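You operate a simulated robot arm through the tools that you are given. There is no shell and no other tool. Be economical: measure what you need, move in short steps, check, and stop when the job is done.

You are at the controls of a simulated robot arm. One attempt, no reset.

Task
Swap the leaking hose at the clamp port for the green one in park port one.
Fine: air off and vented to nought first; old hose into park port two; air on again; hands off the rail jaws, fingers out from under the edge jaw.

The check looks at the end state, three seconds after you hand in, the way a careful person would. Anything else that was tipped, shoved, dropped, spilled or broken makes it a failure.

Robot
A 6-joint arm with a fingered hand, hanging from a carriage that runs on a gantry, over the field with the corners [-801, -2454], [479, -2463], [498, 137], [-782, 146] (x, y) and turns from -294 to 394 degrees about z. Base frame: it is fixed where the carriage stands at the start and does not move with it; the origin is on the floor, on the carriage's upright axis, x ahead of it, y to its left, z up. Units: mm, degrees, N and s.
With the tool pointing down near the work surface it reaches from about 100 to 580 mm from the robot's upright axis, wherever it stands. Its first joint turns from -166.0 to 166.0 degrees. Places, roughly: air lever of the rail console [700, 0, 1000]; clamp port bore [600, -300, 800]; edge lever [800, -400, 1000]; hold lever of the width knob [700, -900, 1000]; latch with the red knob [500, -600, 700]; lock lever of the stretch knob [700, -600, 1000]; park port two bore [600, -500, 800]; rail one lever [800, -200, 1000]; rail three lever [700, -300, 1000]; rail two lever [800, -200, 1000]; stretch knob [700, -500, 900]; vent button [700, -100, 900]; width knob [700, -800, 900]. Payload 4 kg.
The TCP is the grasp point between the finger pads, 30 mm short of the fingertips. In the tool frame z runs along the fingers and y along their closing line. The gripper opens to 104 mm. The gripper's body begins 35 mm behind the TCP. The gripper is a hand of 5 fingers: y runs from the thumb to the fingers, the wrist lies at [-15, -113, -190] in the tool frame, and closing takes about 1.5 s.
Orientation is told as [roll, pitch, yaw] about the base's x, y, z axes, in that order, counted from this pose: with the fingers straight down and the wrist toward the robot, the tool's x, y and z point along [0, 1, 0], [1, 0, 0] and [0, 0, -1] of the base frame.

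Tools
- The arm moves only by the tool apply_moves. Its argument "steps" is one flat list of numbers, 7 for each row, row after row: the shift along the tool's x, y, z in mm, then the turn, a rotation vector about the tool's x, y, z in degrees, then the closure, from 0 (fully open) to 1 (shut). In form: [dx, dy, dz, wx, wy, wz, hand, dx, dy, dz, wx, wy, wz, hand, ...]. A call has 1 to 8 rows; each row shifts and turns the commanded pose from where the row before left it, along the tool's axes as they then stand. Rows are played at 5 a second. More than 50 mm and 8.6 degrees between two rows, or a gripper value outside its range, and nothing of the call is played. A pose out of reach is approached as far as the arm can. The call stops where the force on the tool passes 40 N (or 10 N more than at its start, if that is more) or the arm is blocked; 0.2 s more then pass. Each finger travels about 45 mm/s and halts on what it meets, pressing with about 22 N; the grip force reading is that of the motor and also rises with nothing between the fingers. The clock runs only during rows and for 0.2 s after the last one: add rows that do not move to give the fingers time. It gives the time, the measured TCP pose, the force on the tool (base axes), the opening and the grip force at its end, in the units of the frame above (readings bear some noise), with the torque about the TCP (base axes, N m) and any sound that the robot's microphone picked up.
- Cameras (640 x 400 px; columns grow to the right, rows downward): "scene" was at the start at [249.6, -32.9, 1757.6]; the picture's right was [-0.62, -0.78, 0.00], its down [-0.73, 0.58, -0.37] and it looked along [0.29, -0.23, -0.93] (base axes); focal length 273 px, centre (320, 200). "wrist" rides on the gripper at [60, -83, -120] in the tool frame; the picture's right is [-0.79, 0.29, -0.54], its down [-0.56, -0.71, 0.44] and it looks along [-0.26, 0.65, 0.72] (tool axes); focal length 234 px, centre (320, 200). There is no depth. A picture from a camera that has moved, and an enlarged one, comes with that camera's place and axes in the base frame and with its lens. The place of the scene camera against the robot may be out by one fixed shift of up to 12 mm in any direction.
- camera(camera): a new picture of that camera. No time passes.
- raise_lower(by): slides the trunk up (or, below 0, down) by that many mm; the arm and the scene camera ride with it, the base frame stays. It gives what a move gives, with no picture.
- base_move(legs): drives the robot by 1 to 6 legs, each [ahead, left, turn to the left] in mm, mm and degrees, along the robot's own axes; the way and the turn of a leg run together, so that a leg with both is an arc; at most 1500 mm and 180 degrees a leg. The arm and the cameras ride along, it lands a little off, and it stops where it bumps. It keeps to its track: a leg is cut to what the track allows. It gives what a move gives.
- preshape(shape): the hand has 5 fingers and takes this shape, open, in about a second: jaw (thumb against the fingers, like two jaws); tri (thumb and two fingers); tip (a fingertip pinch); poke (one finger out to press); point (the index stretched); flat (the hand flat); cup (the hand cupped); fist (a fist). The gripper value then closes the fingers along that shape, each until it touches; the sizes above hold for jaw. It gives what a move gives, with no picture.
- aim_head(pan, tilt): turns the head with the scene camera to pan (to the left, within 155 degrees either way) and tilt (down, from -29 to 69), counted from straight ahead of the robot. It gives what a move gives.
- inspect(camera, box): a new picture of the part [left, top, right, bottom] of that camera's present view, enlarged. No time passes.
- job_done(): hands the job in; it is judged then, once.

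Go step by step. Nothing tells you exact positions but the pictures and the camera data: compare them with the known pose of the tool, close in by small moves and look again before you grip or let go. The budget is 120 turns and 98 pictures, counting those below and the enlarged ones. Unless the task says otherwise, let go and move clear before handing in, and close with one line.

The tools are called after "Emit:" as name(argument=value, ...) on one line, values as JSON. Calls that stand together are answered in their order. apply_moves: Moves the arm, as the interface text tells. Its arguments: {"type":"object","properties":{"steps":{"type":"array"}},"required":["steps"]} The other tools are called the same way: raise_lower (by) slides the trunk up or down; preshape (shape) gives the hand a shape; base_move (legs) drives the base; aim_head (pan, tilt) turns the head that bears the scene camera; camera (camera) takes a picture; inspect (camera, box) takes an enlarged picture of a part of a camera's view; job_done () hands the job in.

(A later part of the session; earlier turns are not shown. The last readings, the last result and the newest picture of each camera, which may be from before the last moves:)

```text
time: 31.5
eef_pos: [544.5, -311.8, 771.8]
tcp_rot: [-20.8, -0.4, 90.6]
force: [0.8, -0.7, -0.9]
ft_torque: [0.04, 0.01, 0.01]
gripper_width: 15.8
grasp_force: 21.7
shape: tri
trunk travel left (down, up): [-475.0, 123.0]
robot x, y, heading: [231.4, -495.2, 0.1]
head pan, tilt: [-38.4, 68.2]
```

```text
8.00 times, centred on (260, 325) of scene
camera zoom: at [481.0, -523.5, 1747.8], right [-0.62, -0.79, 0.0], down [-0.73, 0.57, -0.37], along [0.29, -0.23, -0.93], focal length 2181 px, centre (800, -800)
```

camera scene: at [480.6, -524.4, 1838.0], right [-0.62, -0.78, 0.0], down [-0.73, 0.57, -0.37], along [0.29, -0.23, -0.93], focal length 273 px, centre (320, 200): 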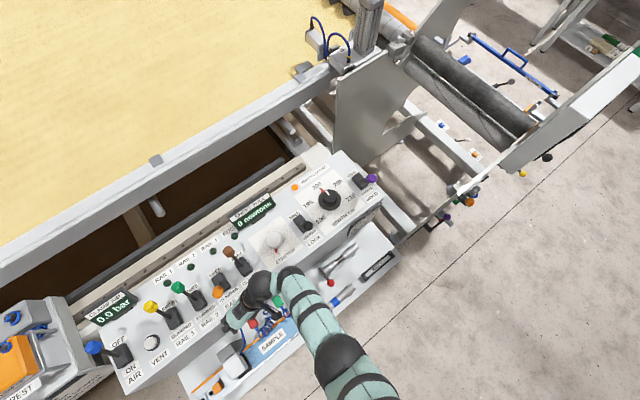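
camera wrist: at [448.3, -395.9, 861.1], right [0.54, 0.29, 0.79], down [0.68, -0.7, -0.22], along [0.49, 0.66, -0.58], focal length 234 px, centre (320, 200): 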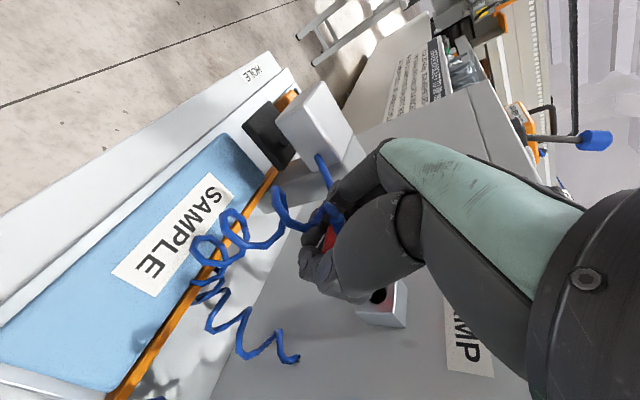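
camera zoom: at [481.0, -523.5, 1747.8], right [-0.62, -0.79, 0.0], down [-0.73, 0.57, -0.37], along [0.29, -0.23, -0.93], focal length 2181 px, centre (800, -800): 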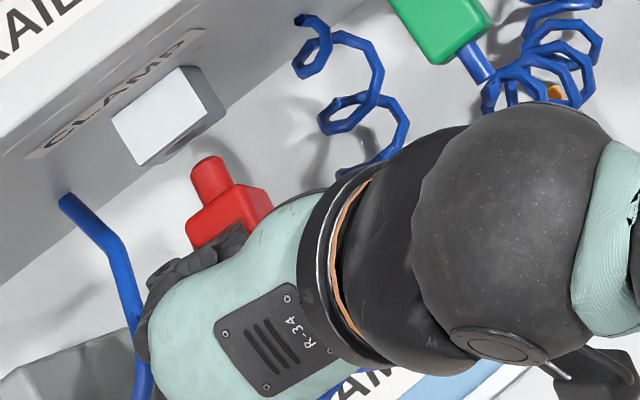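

The plug came out cleanly, though it seems to have yawed slightly in the grip. I'll raise it and carry it across in front of PARK 2, then measure its attitude from above.

Emit:
apply_moves(steps=[6.7, 0, -45.4, 0, 0, 0, 1, 6.7, 0, -45.4, 0, 0, 0, 1, 0, -44, 0, 0, 0, 0, 1, 0, -44, 0, 0, 0, 0, 1, 0, -44, 0, 0, 0, 0, 1, 0, -44, 0, 0, 0, 0, 1, 0, -44, 0, 0, 0, 0, 1])

Emit:
camera(camera="scene")

Emit:
camera(camera="wrist")

```text
time: 33.1
eef_pos: [516.0, -523.3, 826.6]
tcp_rot: [-20.8, -0.4, 90.5]
force: [-0.9, 0.0, -0.5]
ft_torque: [0.0, 0.0, 0.01]
gripper_width: 15.8
grasp_force: 22.1
shape: tri
out of reach, approached as far as the arm can: row 6, 7
trunk travel left (down, up): [-475.0, 123.0]
robot x, y, heading: [226.9, -491.8, 0.3]
head pan, tilt: [-38.4, 68.2]
```

```text
57 pictures are left
camera scene: at [481.0, -523.7, 1747.6], right [-0.62, -0.79, 0.0], down [-0.73, 0.58, -0.37], along [0.29, -0.23, -0.93], focal length 273 px, centre (320, 200)
```

scene: 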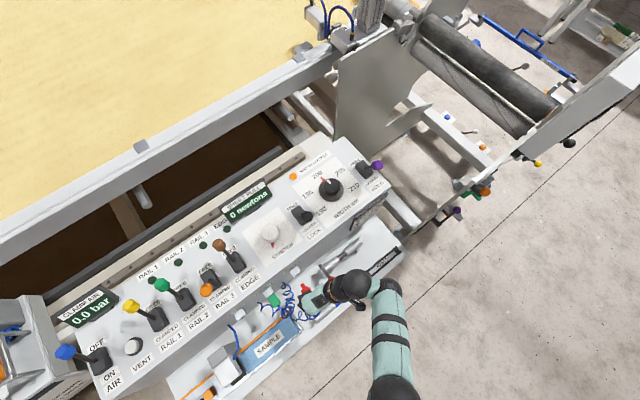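

```text
56 pictures are left
camera wrist: at [419.2, -607.5, 914.7], right [0.54, 0.29, 0.79], down [0.68, -0.7, -0.21], along [0.49, 0.65, -0.58], focal length 234 px, centre (320, 200)
```

wrist: 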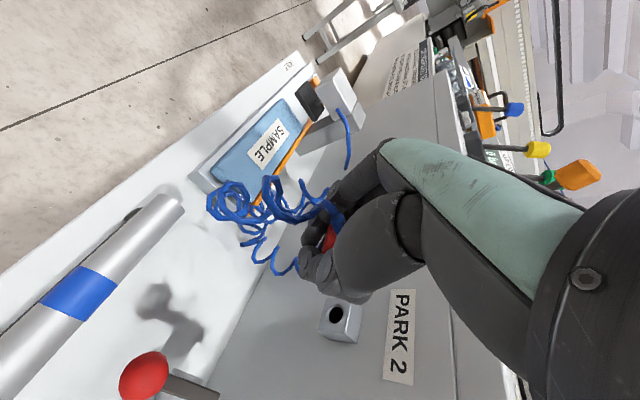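

Reach is short on this side, so I'll move the hand back left and drive the base right to keep the arm comfortable.

Emit:
apply_moves(steps=[0, 44, 0, 0, 0, 0, 1, 0, 44, 0, 0, 0, 0, 1, 0, 44, 0, 0, 0, 0, 1, 0, 0, 0, 0, 0, 0, 1])

Emit:
base_move(legs=[[0, -135, 0]])

Emit:
inspect(camera="scene", box=[180, 220, 340, 320])

```text
time: 34.1
eef_pos: [514.7, -389.2, 826.2]
tcp_rot: [-20.8, -0.4, 90.4]
force: [-0.1, -0.5, -0.3]
ft_torque: [-0.05, -0.02, 0.01]
gripper_width: 15.8
grasp_force: 21.8
shape: tri
trunk travel left (down, up): [-475.0, 123.0]
robot x, y, heading: [230.9, -494.5, 0.1]
head pan, tilt: [-38.4, 68.2]
```

```text
time: 35.4
eef_pos: [514.9, -522.7, 827.6]
tcp_rot: [-20.7, -0.4, 90.5]
force: [-0.5, -0.7, -0.6]
ft_torque: [0.0, 0.02, 0.04]
gripper_width: 16.0
grasp_force: 21.7
shape: tri
trunk travel left (down, up): [-475.0, 123.0]
robot x, y, heading: [231.0, -622.9, 0.2]
head pan, tilt: [-38.4, 68.2]
```

```text
4.00 times, centred on (260, 270) of scene
camera zoom: at [481.2, -657.2, 1747.6], right [-0.62, -0.78, 0.0], down [-0.73, 0.58, -0.37], along [0.29, -0.23, -0.93], focal length 1090 px, centre (560, -80)
```

zoom: 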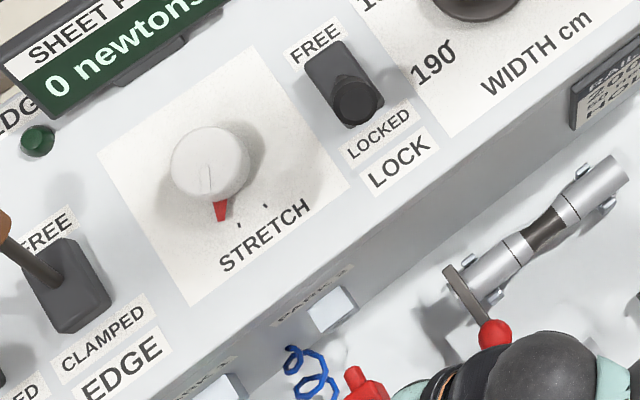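

Emit:
inspect(camera="scene", box=[230, 280, 310, 330])

Emit:
inspect(camera="wrist", box=[240, 160, 440, 360])

```text
8.00 times, centred on (270, 305) of scene
camera zoom: at [481.2, -657.2, 1747.6], right [-0.62, -0.78, 0.0], down [-0.73, 0.58, -0.37], along [0.29, -0.23, -0.93], focal length 2181 px, centre (720, -640)
```

zoom: 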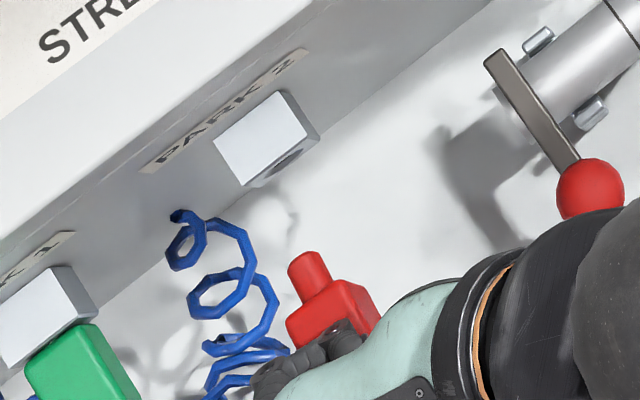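

```text
2.00 times, centred on (340, 260) of wrist
camera zoom: at [417.5, -607.5, 915.8], right [0.54, 0.29, 0.79], down [0.68, -0.7, -0.21], along [0.49, 0.66, -0.58], focal length 468 px, centre (280, 80)
```

zoom: 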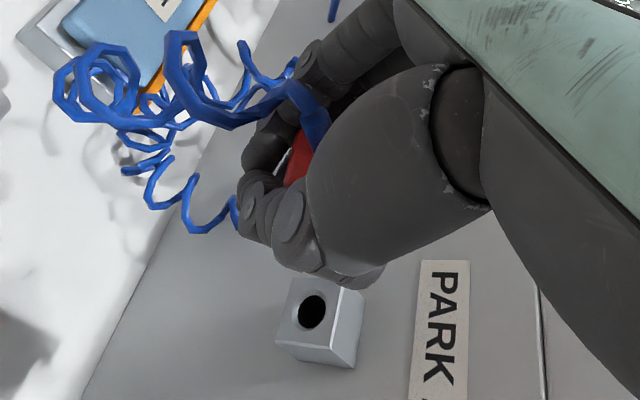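

The PARK 2 hole is at about (614, -531.5, 772). The plug is yawed about -5.5° in the grip with its tip about 56 mm ahead of the TCP. I'll correct the yaw, then lower to hole height in front of the port.

Emit:
apply_moves(steps=[0, 0, 0, -1.96, 0, -5.1, 1, 3.35, -7.5, 27.6, 0, 0, 0, 1, 3.35, -7.5, 27.6, 0, 0, 0, 1, 0, 0, 0, 0, 0, 0, 1])

Emit:
inspect(camera="scene", box=[230, 280, 310, 330])

Emit:
inspect(camera="wrist", box=[240, 160, 440, 360])

```text
time: 36.4
eef_pos: [529.4, -537.1, 772.9]
tcp_rot: [-20.9, -0.4, 95.8]
force: [-0.6, 0.0, -0.4]
ft_torque: [0.02, -0.01, 0.04]
gripper_width: 15.7
grasp_force: 22.1
shape: tri
trunk travel left (down, up): [-475.0, 123.0]
robot x, y, heading: [230.3, -626.4, 0.1]
head pan, tilt: [-38.4, 68.2]
```

```text
8.00 times, centred on (270, 305) of scene
camera zoom: at [481.2, -657.3, 1747.6], right [-0.62, -0.78, 0.0], down [-0.73, 0.58, -0.37], along [0.29, -0.23, -0.93], focal length 2181 px, centre (720, -640)
```

zoom: 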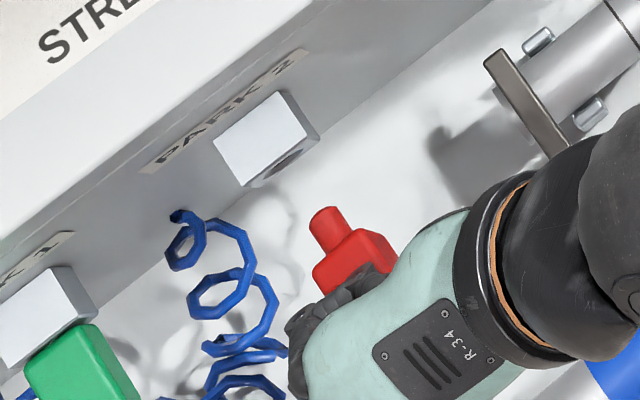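

```text
2.00 times, centred on (340, 260) of wrist
camera zoom: at [440.5, -630.0, 861.3], right [0.51, 0.34, 0.79], down [0.75, -0.63, -0.21], along [0.43, 0.7, -0.57], focal length 468 px, centre (280, 80)
```

zoom: 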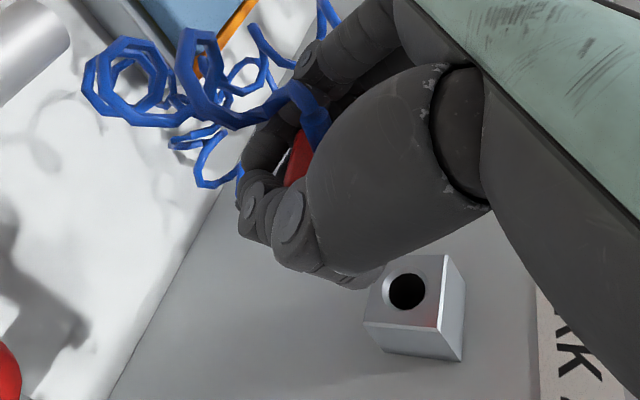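

Emit:
inspect(camera="scene", box=[250, 286, 290, 320])

```text
11.76 times, centred on (270, 303) of scene
camera zoom: at [481.2, -657.3, 1747.6], right [-0.62, -0.78, 0.0], down [-0.73, 0.58, -0.37], along [0.29, -0.23, -0.93], focal length 3207 px, centre (908, -1012)
```

zoom: 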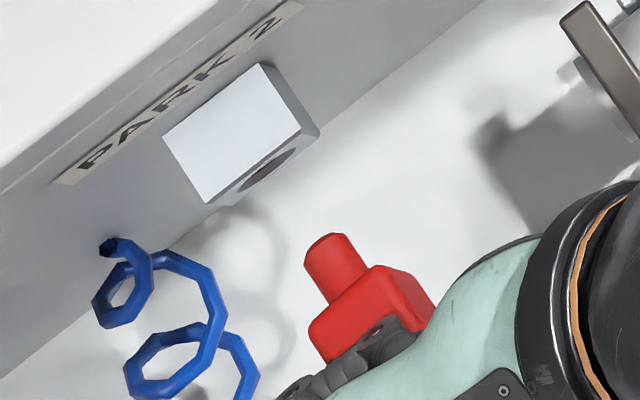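

Yaw now looks aligned with the port. I'll push in gently along +x.

Emit:
apply_moves(steps=[-7.43, -0.81, 2.84, 0, 0, 0, 1, -7.43, -0.81, 2.84, 0, 0, 0, 1, -7.43, -0.81, 2.84, 0, 0, 0, 1, -3.7, -0.4, 1.42, 0, 0, 0, 1])

Emit:
inspect(camera="scene", box=[250, 286, 290, 320])

Emit:
inspect(camera="wrist", box=[280, 160, 440, 320])

```text
time: 37.4
eef_pos: [556.1, -537.0, 773.0]
tcp_rot: [-20.8, -0.5, 96.1]
force: [-2.5, 0.4, 0.0]
ft_torque: [-0.05, -0.07, 0.0]
gripper_width: 15.5
grasp_force: 22.3
shape: tri
trunk travel left (down, up): [-475.0, 123.0]
robot x, y, heading: [230.1, -622.0, -0.2]
head pan, tilt: [-38.4, 68.2]
```

```text
11.76 times, centred on (270, 303) of scene
camera zoom: at [481.0, -657.2, 1747.6], right [-0.62, -0.78, 0.0], down [-0.73, 0.58, -0.37], along [0.29, -0.23, -0.93], focal length 3207 px, centre (908, -1012)
```

zoom: 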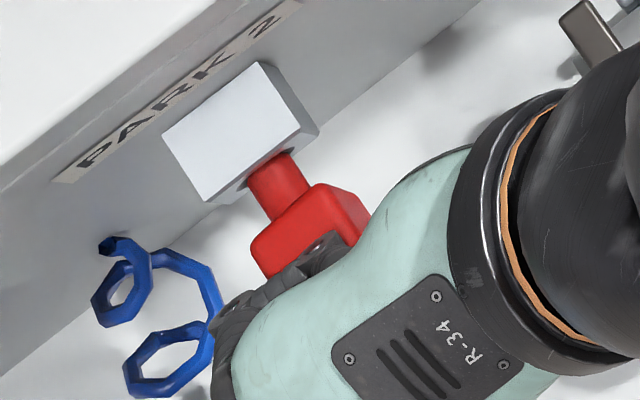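

```text
2.50 times, centred on (360, 240) of wrist
camera zoom: at [467.7, -629.3, 861.2], right [0.51, 0.34, 0.79], down [0.75, -0.63, -0.22], along [0.42, 0.7, -0.57], focal length 585 px, centre (220, 100)
```

zoom: 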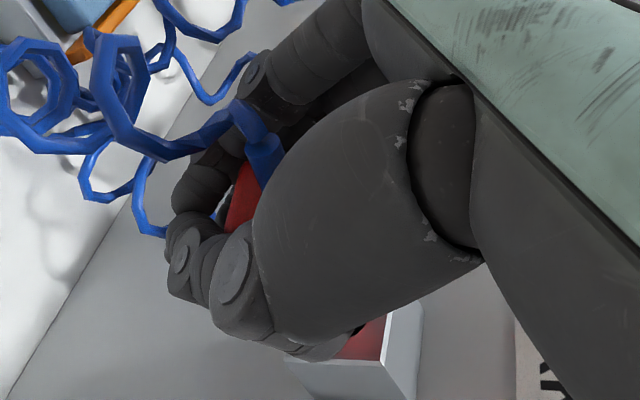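

Emit:
apply_moves(steps=[-3.7, -0.4, 1.42, 0, 0, 0, 1, -3.7, -0.4, 1.42, 0, 0, 0, 1, -3.7, -0.4, 1.42, 0, 0, 0, 1, -3.7, -0.4, 1.42, 0, 0, 0, 1])

Emit:
inspect(camera="scene", box=[250, 286, 290, 320])

```text
time: 38.4
eef_pos: [571.9, -536.9, 772.5]
tcp_rot: [-20.7, -0.6, 96.0]
force: [-6.0, 0.4, 2.1]
ft_torque: [0.03, -0.33, 0.04]
gripper_width: 15.6
grasp_force: 22.4
shape: tri
trunk travel left (down, up): [-475.0, 123.0]
robot x, y, heading: [234.0, -625.7, 0.1]
head pan, tilt: [-38.4, 68.2]
```

```text
11.76 times, centred on (270, 303) of scene
camera zoom: at [480.8, -657.2, 1747.4], right [-0.62, -0.78, 0.0], down [-0.73, 0.58, -0.37], along [0.29, -0.23, -0.93], focal length 3207 px, centre (908, -1012)
```

zoom: 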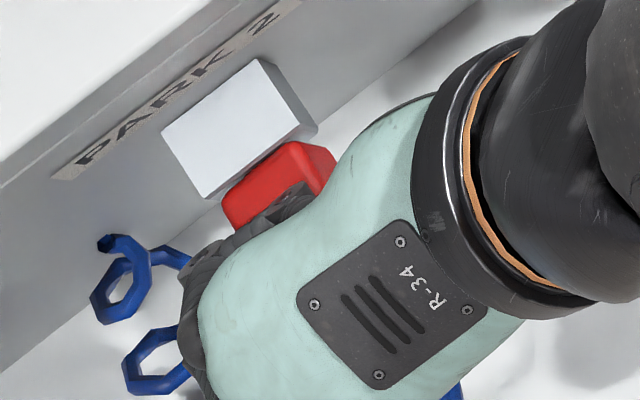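

Emit:
apply_moves(steps=[-2.8, -0.3, 1.06, 0, 0, 0, 1, -2.8, -0.3, 1.06, 0, 0, 0, 1, -2.8, -0.3, 1.06, 0, 0, 0, 1, -2.8, -0.3, 1.06, 0, 0, 0, 1])

Emit:
inspect(camera="scene", box=[250, 286, 290, 320])

```text
time: 39.4
eef_pos: [576.9, -537.0, 771.1]
tcp_rot: [-20.4, -0.5, 96.1]
force: [-25.7, -1.7, -0.6]
ft_torque: [0.05, -0.28, 0.15]
gripper_width: 16.2
grasp_force: 22.3
shape: tri
trunk travel left (down, up): [-475.0, 123.0]
robot x, y, heading: [228.1, -622.3, 0.1]
head pan, tilt: [-38.4, 68.2]
```

```text
11.76 times, centred on (270, 303) of scene
camera zoom: at [478.9, -657.3, 1746.5], right [-0.62, -0.79, 0.0], down [-0.73, 0.58, -0.37], along [0.29, -0.23, -0.93], focal length 3207 px, centre (908, -1012)
```

zoom: 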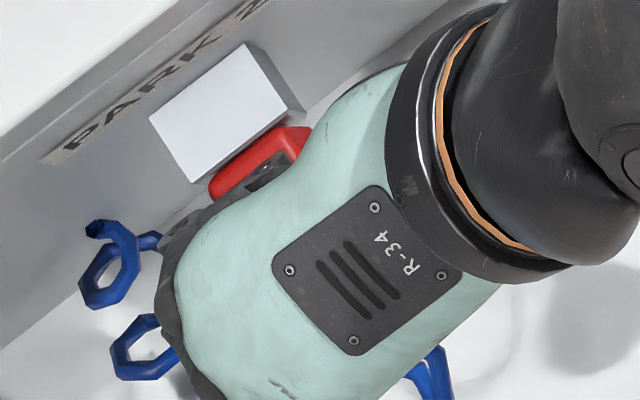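

Emit:
apply_moves(steps=[-1.9, -0.2, 0.7, 0, 0, 0, 1, -1.9, -0.2, 0.7, 0, 0, 0, 1])

Emit:
inspect(camera="wrist", box=[280, 160, 440, 320])

```text
time: 40.0
eef_pos: [579.5, -535.7, 769.8]
tcp_rot: [-20.1, -0.5, 96.0]
force: [-28.3, -0.7, -5.8]
ft_torque: [0.06, -0.21, 0.11]
gripper_width: 16.6
grasp_force: 21.7
shape: tri
trunk travel left (down, up): [-475.0, 123.0]
robot x, y, heading: [233.9, -627.1, 0.1]
head pan, tilt: [-38.4, 68.2]
```

```text
2.50 times, centred on (360, 240) of wrist
camera zoom: at [491.0, -629.1, 859.0], right [0.52, 0.34, 0.78], down [0.74, -0.63, -0.22], along [0.42, 0.7, -0.58], focal length 585 px, centre (220, 100)
```

zoom: 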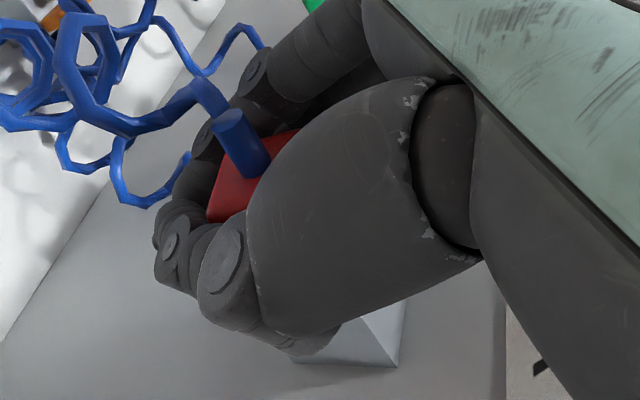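

Seated against the block. I'll ease off, open, and retreat up and back.

Emit:
apply_moves(steps=[3.7, 0.4, -1.4, 0, 0, 0, 0.9, 0, 0, 0, 0, 0, 0, 0.6, 0, 0, 0, 0, 0, 0, 0.42, 0, 0, 0, 0, 0, 0, 0.42, 0, 0, 0, 0, 0, 0, 0.42])

Emit:
camera(camera="wrist")

```text
time: 41.2
eef_pos: [586.6, -536.3, 773.5]
tcp_rot: [-20.9, -0.4, 95.9]
force: [0.1, 1.2, 1.3]
ft_torque: [0.0, -0.03, 0.02]
gripper_width: 59.9
grasp_force: 0.0
shape: tri
trunk travel left (down, up): [-475.0, 123.0]
robot x, y, heading: [231.7, -621.0, 0.2]
head pan, tilt: [-38.4, 68.2]
```

```text
44 pictures are left
camera wrist: at [496.9, -629.7, 861.7], right [0.51, 0.34, 0.79], down [0.75, -0.63, -0.21], along [0.43, 0.7, -0.57], focal length 234 px, centre (320, 200)
```

wrist: 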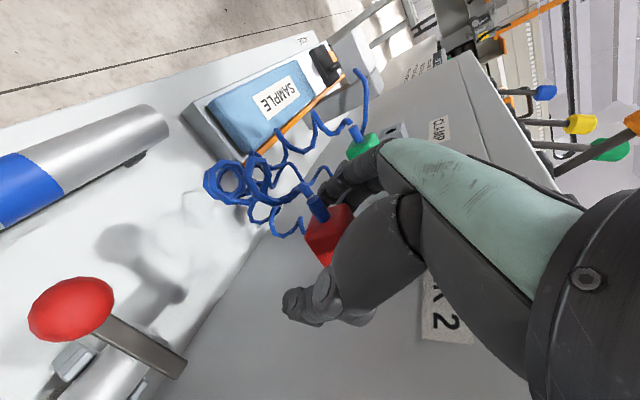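

Emit:
apply_moves(steps=[3, 0, -20, 0, 0, 0, 0.42, 3, 0, -40, 0, 0, 0, 0.42, 0, 0, -45, 0, 0, 0, 0.42, 30, 0, 0, 0, 0, 0, 0.42])

Emit:
inspect(camera="scene", box=[190, 270, 310, 350])

Emit:
camera(camera="wrist")

```text
time: 42.2
eef_pos: [514.5, -544.9, 858.4]
tcp_rot: [-20.8, -0.5, 95.8]
force: [0.6, 0.4, -0.4]
ft_torque: [0.04, 0.01, 0.0]
gripper_width: 59.8
grasp_force: 0.0
shape: tri
trunk travel left (down, up): [-475.0, 123.0]
robot x, y, heading: [231.3, -629.1, 0.2]
head pan, tilt: [-38.4, 68.2]
```

```text
5.00 times, centred on (250, 310) of scene
camera zoom: at [481.3, -657.2, 1747.6], right [-0.62, -0.78, 0.0], down [-0.73, 0.58, -0.37], along [0.29, -0.23, -0.93], focal length 1363 px, centre (670, -350)
```

zoom: 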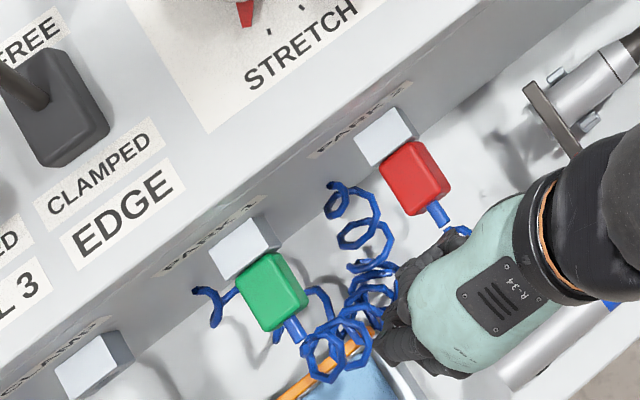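

```text
42 pictures are left
camera wrist: at [425.7, -637.1, 946.9], right [0.51, 0.34, 0.79], down [0.75, -0.63, -0.21], along [0.43, 0.7, -0.57], focal length 234 px, centre (320, 200)
```

wrist: 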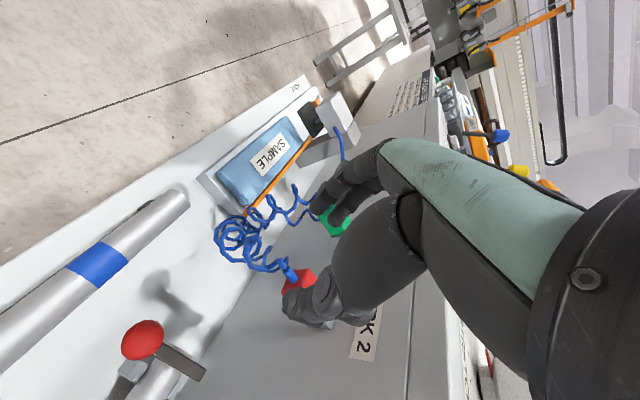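

Red is seated in PARK 2. I'll shift the base left again and approach the green plug with the same 96° yaw, which matches how a plug relaxes in the grip.

Emit:
base_move(legs=[[0, 130, 0]])

Emit:
camera(camera="wrist")

```text
time: 43.5
eef_pos: [514.6, -415.9, 857.0]
tcp_rot: [-20.9, -0.4, 95.9]
force: [0.3, 0.1, 0.5]
ft_torque: [0.03, 0.0, 0.0]
gripper_width: 59.8
grasp_force: 0.0
shape: tri
trunk travel left (down, up): [-475.0, 123.0]
robot x, y, heading: [230.8, -493.4, 0.1]
head pan, tilt: [-38.4, 68.2]
```

```text
41 pictures are left
camera wrist: at [425.8, -508.9, 946.6], right [0.51, 0.34, 0.79], down [0.75, -0.63, -0.21], along [0.43, 0.7, -0.57], focal length 234 px, centre (320, 200)
```

wrist: 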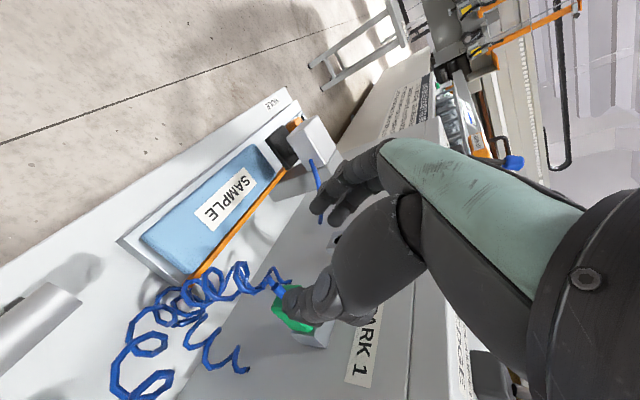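

Emit:
apply_moves(steps=[-7.7, -3.9, 25.1, 0, 0, 0, 0.42, -7.7, -3.9, 25.1, 0, 0, 0, 0.42, -7.7, -3.9, 25.1, 0, 0, 0, 0.42, -7.7, -3.9, 25.1, 0, 0, 0, 0.42, 0, 0, 0, 0, 0, 0, 0.42])

Emit:
camera(camera="wrist")

Emit:
inspect(camera="scene", box=[210, 270, 330, 350])

```text
time: 44.7
eef_pos: [579.0, -423.1, 774.3]
tcp_rot: [-20.8, -0.4, 95.9]
force: [0.1, -0.1, -0.4]
ft_torque: [-0.03, 0.0, 0.01]
gripper_width: 59.9
grasp_force: 0.0
shape: tri
trunk travel left (down, up): [-475.0, 123.0]
robot x, y, heading: [234.1, -493.2, 0.2]
head pan, tilt: [-38.4, 68.2]
```

```text
40 pictures are left
camera wrist: at [491.4, -516.6, 863.1], right [0.51, 0.34, 0.79], down [0.75, -0.63, -0.21], along [0.43, 0.7, -0.57], focal length 234 px, centre (320, 200)
```

wrist: 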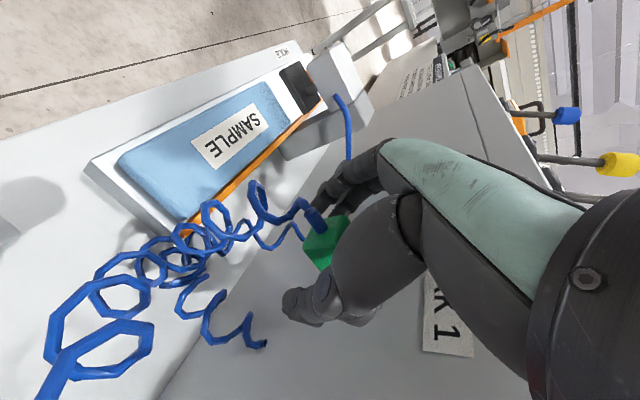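

```text
5.00 times, centred on (270, 310) of scene
camera zoom: at [481.0, -528.9, 1747.6], right [-0.62, -0.78, 0.0], down [-0.73, 0.58, -0.37], along [0.29, -0.23, -0.93], focal length 1363 px, centre (570, -350)
```

zoom: 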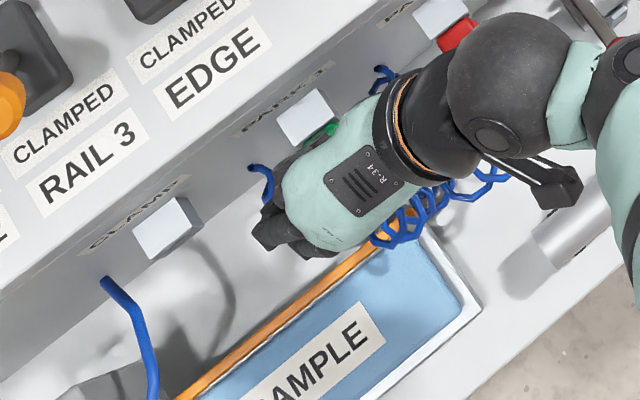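

Emit:
apply_moves(steps=[0, -2, 0, 0, 0, 0, 0.6, 0, 0, 0, 0, 0, 0, 0.8, 0, 0, 0, 0, 0, 0, 1, 0, 0, 0, 0, 0, 0, 1, 0, 0, 0, 0, 0, 0, 1, 0, 0, 0, 0, 0, 0, 1])

Emit:
apply_moves(steps=[4.65, 0.5, -1.78, 0, 0, 0, 1, 4.65, 0.5, -1.78, 0, 0, 0, 1, 4.65, 0.5, -1.78, 0, 0, 0, 1, 9.3, 1, -3.55, 0, 0, 0, 1, 9.3, 1, -3.55, 0, 0, 0, 1, 9.3, 1, -3.55, 0, 0, 0, 1])

Emit:
camera(camera="wrist")

Emit:
inspect(camera="scene", box=[210, 270, 330, 350])

```text
time: 46.1
eef_pos: [579.2, -426.0, 774.4]
tcp_rot: [-20.9, -0.5, 96.0]
force: [0.5, -2.3, -6.0]
ft_torque: [-0.05, 0.09, 0.02]
gripper_width: 19.3
grasp_force: 22.2
shape: tri
trunk travel left (down, up): [-475.0, 123.0]
robot x, y, heading: [232.8, -496.5, 0.1]
head pan, tilt: [-38.4, 68.2]
```

```text
time: 47.5
eef_pos: [535.2, -424.6, 775.4]
tcp_rot: [-20.8, -0.5, 95.9]
force: [-0.5, 0.6, -0.3]
ft_torque: [0.0, 0.01, 0.01]
gripper_width: 15.4
grasp_force: 21.8
shape: tri
trunk travel left (down, up): [-475.0, 123.0]
robot x, y, heading: [231.4, -495.7, -0.1]
head pan, tilt: [-38.4, 68.2]
```

```text
38 pictures are left
camera wrist: at [445.9, -519.3, 863.9], right [0.51, 0.34, 0.79], down [0.75, -0.63, -0.22], along [0.43, 0.7, -0.57], focal length 234 px, centre (320, 200)
```

wrist: 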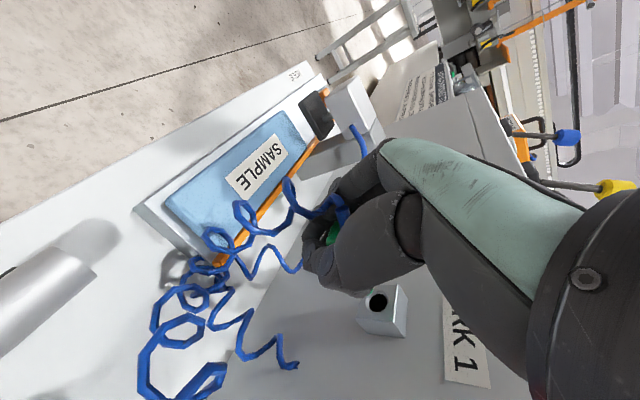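

```text
5.00 times, centred on (270, 310) of scene
camera zoom: at [481.0, -528.9, 1747.6], right [-0.62, -0.78, 0.0], down [-0.73, 0.58, -0.37], along [0.29, -0.23, -0.93], focal length 1363 px, centre (570, -350)
```

zoom: 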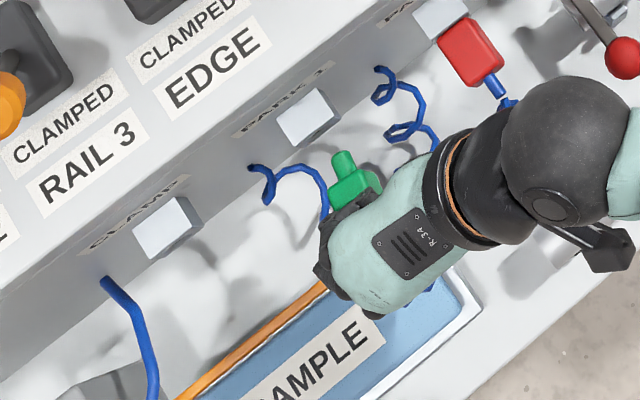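

Emit:
apply_moves(steps=[-5, 1, -40.9, 0, 0, 0, 1, -3.6, 37.1, 1.4, 0, 0, 0, 1, -3.6, 37.1, 1.4, 0, 0, 0, 1, -3.6, 37.1, 1.4, 0, 0, 0, 1, 14.3, 0, 37.4, 0, 0, 0, 1, 0, 0, 0, 0, 0, 0, 1])

Emit:
inspect(camera="scene", box=[220, 306, 270, 346])

Emit:
inspect(camera="wrist", box=[240, 160, 440, 360])

```text
time: 48.9
eef_pos: [526.3, -313.4, 775.6]
tcp_rot: [-20.7, -0.4, 95.8]
force: [0.5, -0.2, -0.6]
ft_torque: [0.04, 0.03, -0.02]
gripper_width: 15.3
grasp_force: 21.9
shape: tri
trunk travel left (down, up): [-475.0, 123.0]
robot x, y, heading: [229.0, -497.8, -0.1]
head pan, tilt: [-38.4, 68.2]
```

```text
10.00 times, centred on (245, 326) of scene
camera zoom: at [481.0, -528.9, 1747.6], right [-0.62, -0.78, 0.0], down [-0.73, 0.58, -0.37], along [0.29, -0.23, -0.93], focal length 2726 px, centre (1070, -1060)
```

zoom: 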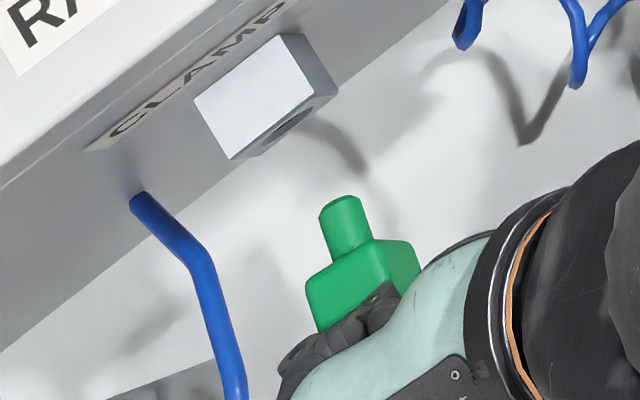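

```text
2.00 times, centred on (340, 260) of wrist
camera zoom: at [436.4, -406.8, 864.7], right [0.51, 0.34, 0.79], down [0.75, -0.63, -0.21], along [0.43, 0.7, -0.57], focal length 468 px, centre (280, 80)
```

zoom: 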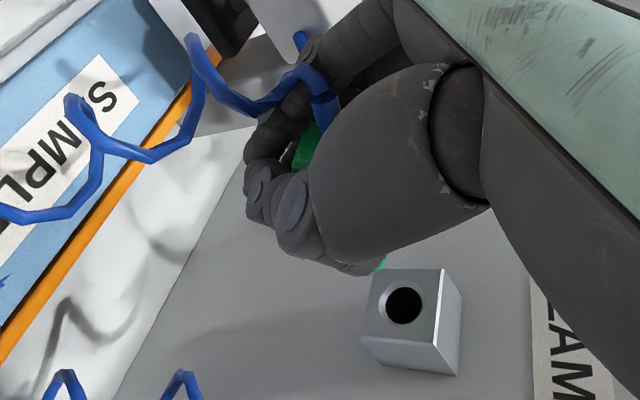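

Emit:
inspect(camera="scene", box=[244, 322, 266, 342])

Emit:
inspect(camera="wrist", box=[320, 180, 400, 240])

```text
16.00 times, centred on (255, 332) of scene
camera zoom: at [481.0, -528.9, 1747.6], right [-0.62, -0.78, 0.0], down [-0.73, 0.58, -0.37], along [0.29, -0.23, -0.93], focal length 4362 px, centre (1360, -1912)
```

zoom: 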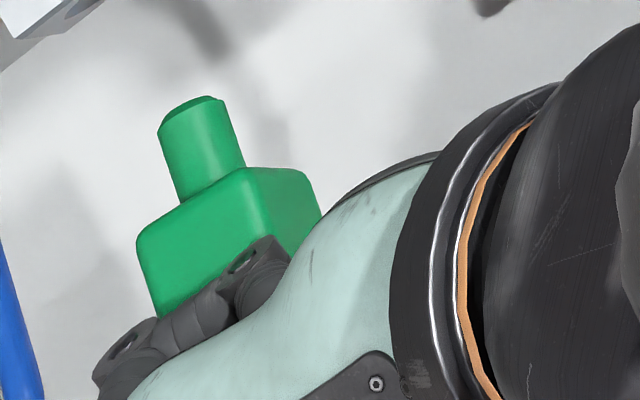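

```text
6.67 times, centred on (360, 210) of wrist
camera zoom: at [436.4, -406.8, 864.7], right [0.51, 0.34, 0.79], down [0.75, -0.63, -0.21], along [0.43, 0.7, -0.57], focal length 1561 px, centre (53, 133)
```

zoom: 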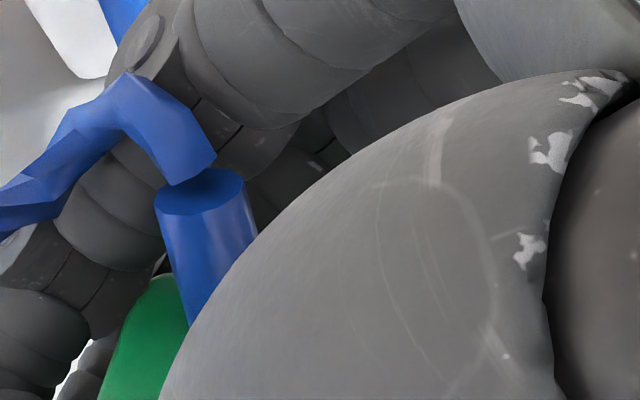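

Emit:
inspect(camera="wrist", box=[405, 270, 485, 350])

```text
5.00 times, centred on (445, 310) of wrist
camera zoom: at [436.4, -406.8, 864.7], right [0.51, 0.34, 0.79], down [0.75, -0.63, -0.21], along [0.43, 0.7, -0.57], focal length 1171 px, centre (-305, -350)
```

zoom: 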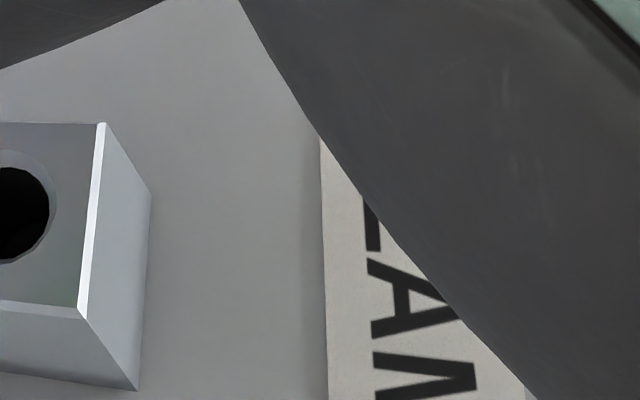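

Emit:
inspect(camera="wrist", box=[340, 270, 404, 310])

```text
10.00 times, centred on (372, 290) of wrist
camera zoom: at [436.4, -406.8, 864.7], right [0.51, 0.34, 0.79], down [0.75, -0.63, -0.21], along [0.43, 0.7, -0.57], focal length 2342 px, centre (-200, -700)
```

zoom: 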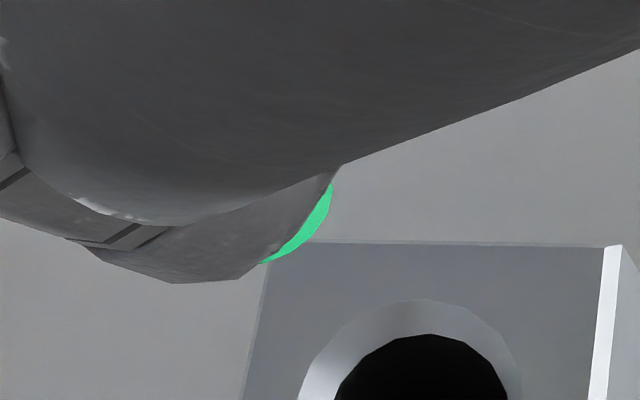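

The green plug's tip sits at about (584, -310.5, 775), near the hole's height, but it is yawed about -13° and nose-down about 7° in the grip. I'll rotate the tool to straighten it, bring the tip back on the hole axis, and re-measure.

Emit:
apply_moves(steps=[4, -15.4, 6, 0, 0, 0, 1, 0, 0, 0, -1.95, -3.78, -6.2, 1, 0, 0, 0, -1.95, -3.78, -6.2, 1, 0, 0, 0, 0, 0, 0, 1])

Emit:
inspect(camera="scene", box=[230, 308, 270, 333])

Emit:
inspect(camera="wrist", box=[320, 180, 400, 230])

Emit:
inspect(camera="wrist", box=[320, 250, 448, 330])

```text
time: 49.9
eef_pos: [526.6, -329.3, 769.7]
tcp_rot: [-28.4, 1.2, 108.8]
force: [0.8, -0.4, -0.9]
ft_torque: [0.0, 0.02, -0.03]
gripper_width: 15.4
grasp_force: 21.8
shape: tri
trunk travel left (down, up): [-475.0, 123.0]
robot x, y, heading: [230.8, -494.6, 0.1]
head pan, tilt: [-38.4, 68.2]
```

```text
16.00 times, centred on (250, 320) of scene
camera zoom: at [481.0, -528.9, 1747.6], right [-0.62, -0.78, 0.0], down [-0.73, 0.58, -0.37], along [0.29, -0.23, -0.93], focal length 4362 px, centre (1440, -1728)
```

zoom: 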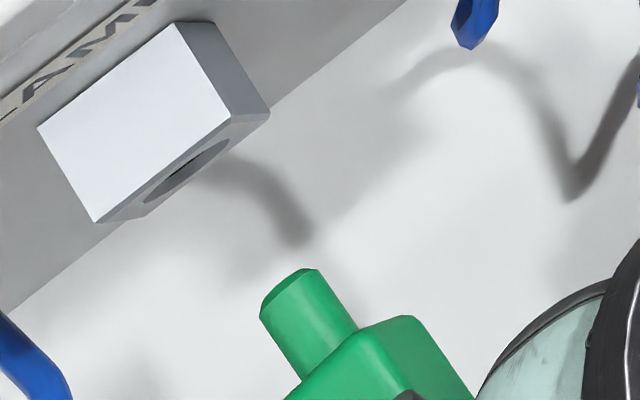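

```text
8.00 times, centred on (360, 205) of wrist
camera zoom: at [449.1, -441.9, 846.0], right [0.31, 0.43, 0.85], down [0.89, -0.44, -0.1], along [0.33, 0.79, -0.52], focal length 1873 px, centre (0, 160)
```

zoom: 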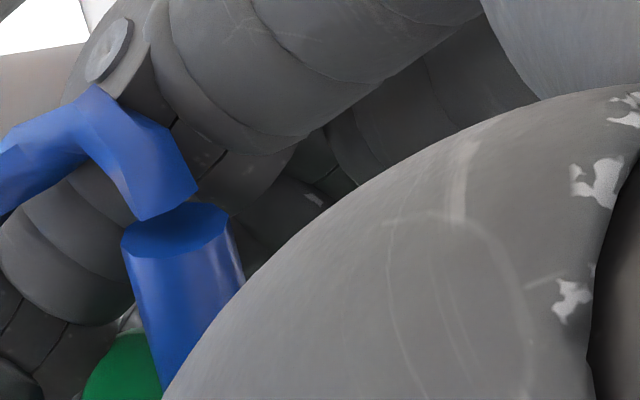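

```text
5.00 times, centred on (384, 290) of wrist
camera zoom: at [449.1, -441.9, 846.0], right [0.31, 0.43, 0.85], down [0.89, -0.44, -0.1], along [0.33, 0.79, -0.52], focal length 1171 px, centre (0, -250)
```

zoom: 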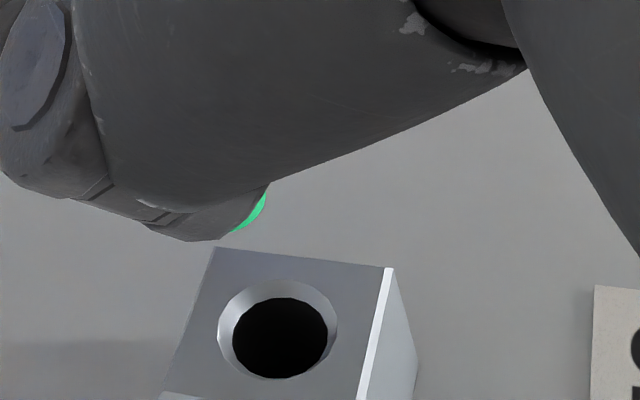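

Now nearly straight, with the tip about 3 mm low. I'll add a small pitch correction and advance until the tip is at the mouth.

Emit:
apply_moves(steps=[0, 0, 0, 1.56, -2.84, 0.86, 1, -6.66, -2.58, 3.6, 0, 0, 0, 1, -6.66, -2.58, 3.6, 0, 0, 0, 1, -5.8, -2.2, 3.1, 0, 0, 0, 1, 0, 0, 0, 0, 0, 0, 1])

Emit:
inspect(camera="scene", box=[230, 308, 270, 333])

Emit:
inspect(camera="wrist", box=[320, 250, 448, 330])

```text
time: 51.1
eef_pos: [548.6, -330.0, 770.1]
tcp_rot: [-31.2, 2.1, 107.3]
force: [-0.4, 1.1, -0.8]
ft_torque: [-0.01, 0.06, 0.01]
gripper_width: 15.3
grasp_force: 21.9
shape: tri
trunk travel left (down, up): [-475.0, 123.0]
robot x, y, heading: [230.6, -495.1, 0.2]
head pan, tilt: [-38.4, 68.2]
```

```text
16.00 times, centred on (250, 320) of scene
camera zoom: at [481.0, -528.9, 1747.6], right [-0.62, -0.78, 0.0], down [-0.73, 0.58, -0.37], along [0.29, -0.23, -0.93], focal length 4362 px, centre (1440, -1728)
```

zoom: 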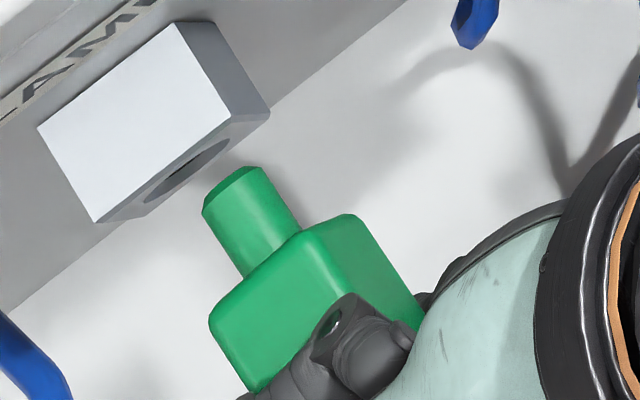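

```text
5.00 times, centred on (384, 290) of wrist
camera zoom: at [465.0, -440.4, 843.3], right [0.28, 0.42, 0.86], down [0.88, -0.47, -0.06], along [0.38, 0.78, -0.5], focal length 1171 px, centre (0, -250)
```

zoom: 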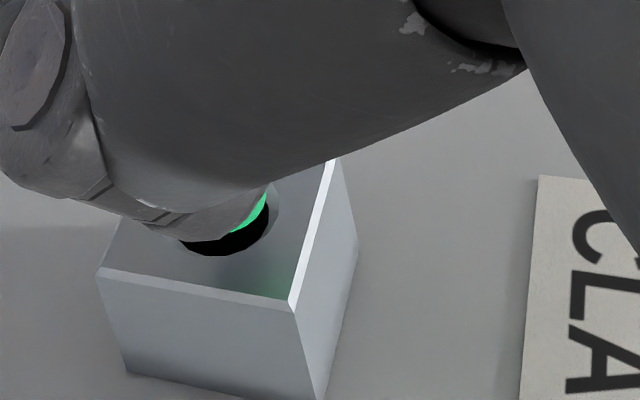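

The tip is about 4 mm too far right and 2 mm high. I'll shift it and feed in slowly.

Emit:
apply_moves(steps=[0, 3.8, 2.3, 0, 0, 0, 1, -3.26, -1.19, 1.98, 0, 0, 0, 1, -3.26, -1.19, 1.98, 0, 0, 0, 1, -3.26, -1.19, 1.98, 0, 0, 0, 1])

Emit:
inspect(camera="scene", box=[230, 308, 270, 333])

Emit:
inspect(camera="wrist", box=[320, 250, 448, 330])

```text
time: 52.1
eef_pos: [559.5, -325.6, 767.9]
tcp_rot: [-31.2, 2.1, 107.3]
force: [-2.1, 1.6, -0.1]
ft_torque: [0.02, -0.01, 0.02]
gripper_width: 15.4
grasp_force: 22.2
shape: tri
trunk travel left (down, up): [-475.0, 123.0]
robot x, y, heading: [230.8, -498.7, 0.3]
head pan, tilt: [-38.4, 68.2]
```

```text
16.00 times, centred on (250, 320) of scene
camera zoom: at [480.8, -528.8, 1747.5], right [-0.62, -0.78, 0.0], down [-0.73, 0.58, -0.37], along [0.29, -0.23, -0.93], focal length 4362 px, centre (1440, -1728)
```

zoom: 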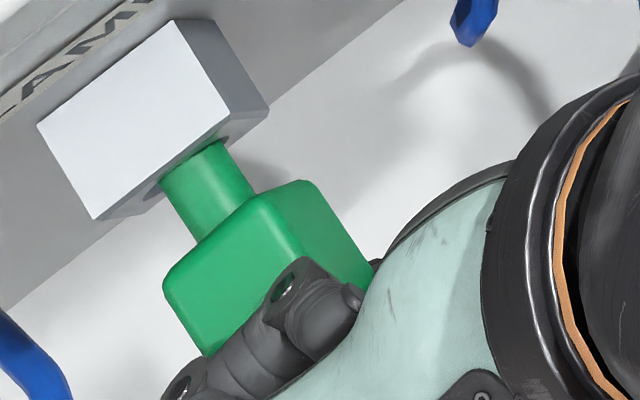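

```text
5.00 times, centred on (384, 290) of wrist
camera zoom: at [476.1, -436.2, 840.9], right [0.28, 0.42, 0.86], down [0.88, -0.47, -0.06], along [0.38, 0.78, -0.5], focal length 1171 px, centre (0, -250)
```

zoom: 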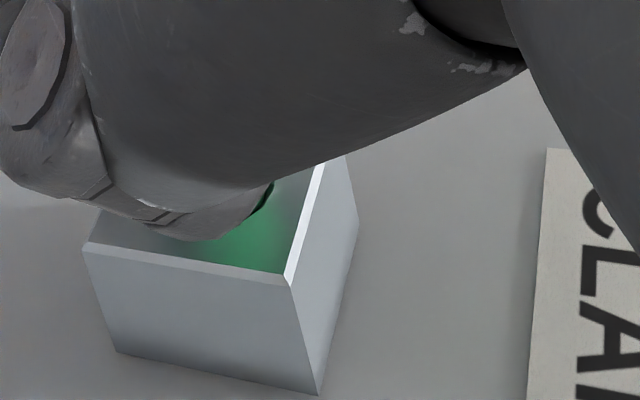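

The nipple is in the mouth with only light force. I'll keep feeding it in.

Emit:
apply_moves(steps=[-3.26, -1.19, 1.98, 0, 0, 0, 1, -3.26, -1.19, 1.98, 0, 0, 0, 1, -3.26, -1.19, 1.98, 0, 0, 0, 1, -2.4, -0.9, 1.5, 0, 0, 0, 1])

Emit:
inspect(camera="scene", box=[230, 308, 270, 333])

```text
time: 53.1
eef_pos: [573.6, -325.2, 766.2]
tcp_rot: [-31.1, 2.0, 107.4]
force: [-6.8, -0.1, 3.1]
ft_torque: [0.0, -0.13, 0.08]
gripper_width: 15.9
grasp_force: 22.3
shape: tri
trunk travel left (down, up): [-475.0, 123.0]
robot x, y, heading: [230.5, -498.0, 0.2]
head pan, tilt: [-38.4, 68.2]
```

```text
16.00 times, centred on (250, 320) of scene
camera zoom: at [480.4, -528.7, 1747.4], right [-0.62, -0.78, 0.0], down [-0.73, 0.58, -0.37], along [0.29, -0.23, -0.93], focal length 4362 px, centre (1440, -1728)
```

zoom: 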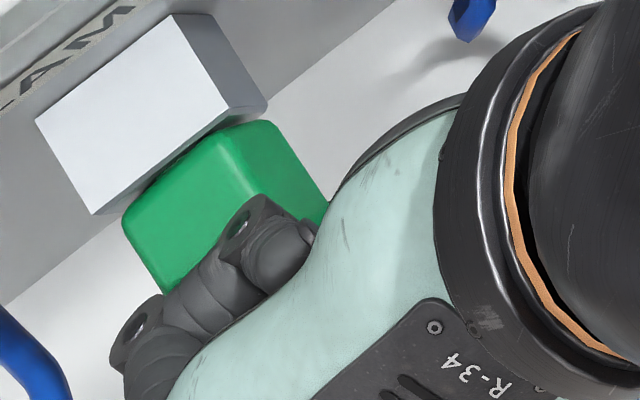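

Emit:
apply_moves(steps=[-2.4, -0.9, 1.5, 0, 0, 0, 1, -2.4, -0.9, 1.5, 0, 0, 0, 1, -1.6, -0.6, 1, 0, 0, 0, 1, -1.6, -0.6, 1, 0, 0, 0, 1])

Emit:
inspect(camera="scene", box=[230, 308, 270, 333])

```text
time: 54.1
eef_pos: [577.1, -324.4, 766.0]
tcp_rot: [-30.8, 2.0, 107.5]
force: [-26.1, 2.1, 7.6]
ft_torque: [0.04, -0.19, 0.35]
gripper_width: 15.8
grasp_force: 22.1
shape: tri
trunk travel left (down, up): [-475.0, 123.0]
robot x, y, heading: [231.4, -500.0, 0.3]
head pan, tilt: [-38.4, 68.2]
```

```text
16.00 times, centred on (250, 320) of scene
camera zoom: at [478.8, -528.5, 1746.7], right [-0.62, -0.78, 0.0], down [-0.73, 0.58, -0.37], along [0.29, -0.23, -0.93], focal length 4362 px, centre (1440, -1728)
```

zoom: 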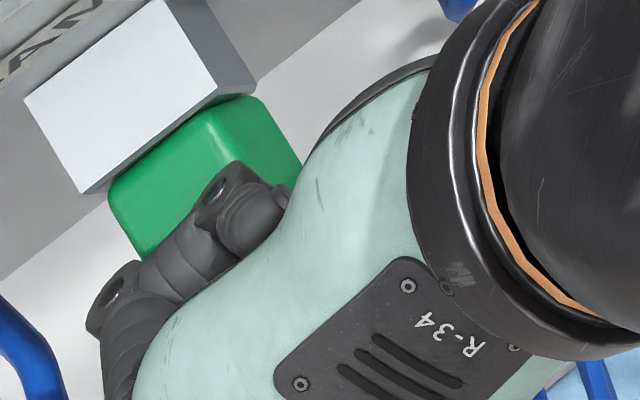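

Emit:
apply_moves(steps=[-1.6, -0.6, 1, 0, 0, 0, 1, -1.2, -0.4, 0.8, 0, 0, 0, 1])

Emit:
apply_moves(steps=[3.26, 1.19, -1.98, 0, 0, 0, 1, 3.26, 1.19, -1.98, 0, 0, 0, 0.8, 0, 0, 0, 0, 0, 0, 0.6, 0, 0, 0, 0, 0, 0, 0.42, 0, 0, 0, 0, 0, 0, 0.42, 0, 0, 0, 0, 0, 0, 0.42])

Emit:
camera(camera="wrist")

```text
time: 54.7
eef_pos: [578.9, -324.9, 765.6]
tcp_rot: [-30.7, 1.8, 107.6]
force: [-33.3, 0.0, 12.3]
ft_torque: [0.06, -0.21, 0.56]
gripper_width: 15.9
grasp_force: 22.4
shape: tri
trunk travel left (down, up): [-475.0, 123.0]
robot x, y, heading: [232.7, -497.5, 0.1]
head pan, tilt: [-38.4, 68.2]
```

```text
time: 56.1
eef_pos: [583.4, -326.6, 768.7]
tcp_rot: [-31.2, 2.1, 107.2]
force: [-0.8, 0.3, 0.7]
ft_torque: [0.02, -0.03, 0.01]
gripper_width: 59.8
grasp_force: 0.0
shape: tri
trunk travel left (down, up): [-475.0, 123.0]
robot x, y, heading: [233.1, -495.0, 0.1]
head pan, tilt: [-38.4, 68.2]
```

```text
21 pictures are left
camera wrist: at [497.8, -436.5, 841.4], right [0.28, 0.42, 0.86], down [0.88, -0.47, -0.06], along [0.38, 0.78, -0.5], focal length 234 px, centre (320, 200)
```

wrist: 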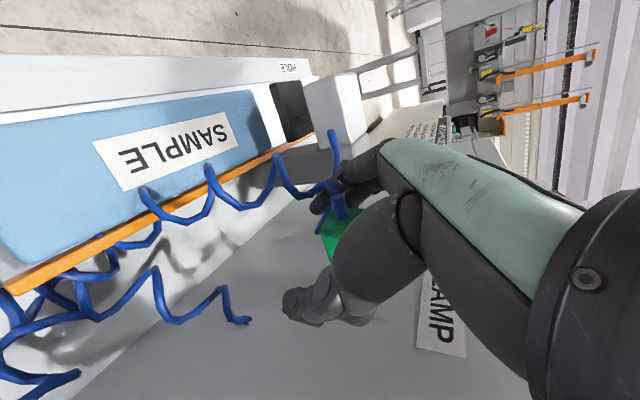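

Emit:
apply_moves(steps=[-2.5, 9.5, 1.5, 0, 0, 0, 0.42, -0.9, 4, -24, 0, 0, 0, 0.42, -1.4, 6.5, -37, 0, 0, 0, 0.42, -1.4, 6.5, -37, 0, 0, 0, 0.42, 30, 10, -20, 0, 0, 0, 0.42])

Emit:
inspect(camera="scene", box=[210, 270, 330, 345])

```text
time: 57.3
eef_pos: [492.9, -311.4, 855.6]
tcp_rot: [-31.2, 2.1, 107.3]
force: [0.2, 0.1, -0.2]
ft_torque: [0.02, 0.02, 0.02]
gripper_width: 59.9
grasp_force: 0.0
shape: tri
trunk travel left (down, up): [-475.0, 123.0]
robot x, y, heading: [231.3, -494.2, 0.2]
head pan, tilt: [-38.4, 68.2]
```

```text
5.33 times, centred on (270, 308) of scene
camera zoom: at [481.0, -528.9, 1747.6], right [-0.62, -0.78, 0.0], down [-0.73, 0.58, -0.37], along [0.29, -0.23, -0.93], focal length 1454 px, centre (587, -373)
```

zoom: 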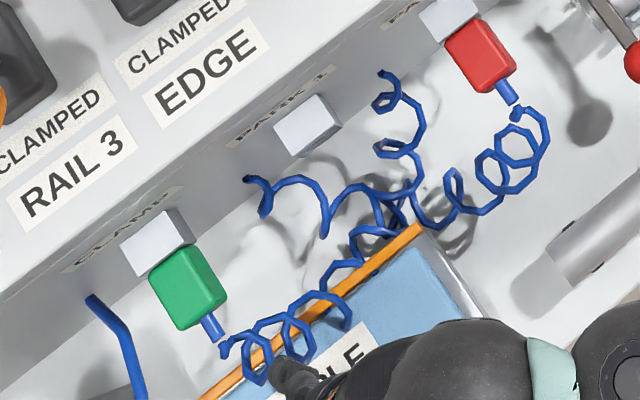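

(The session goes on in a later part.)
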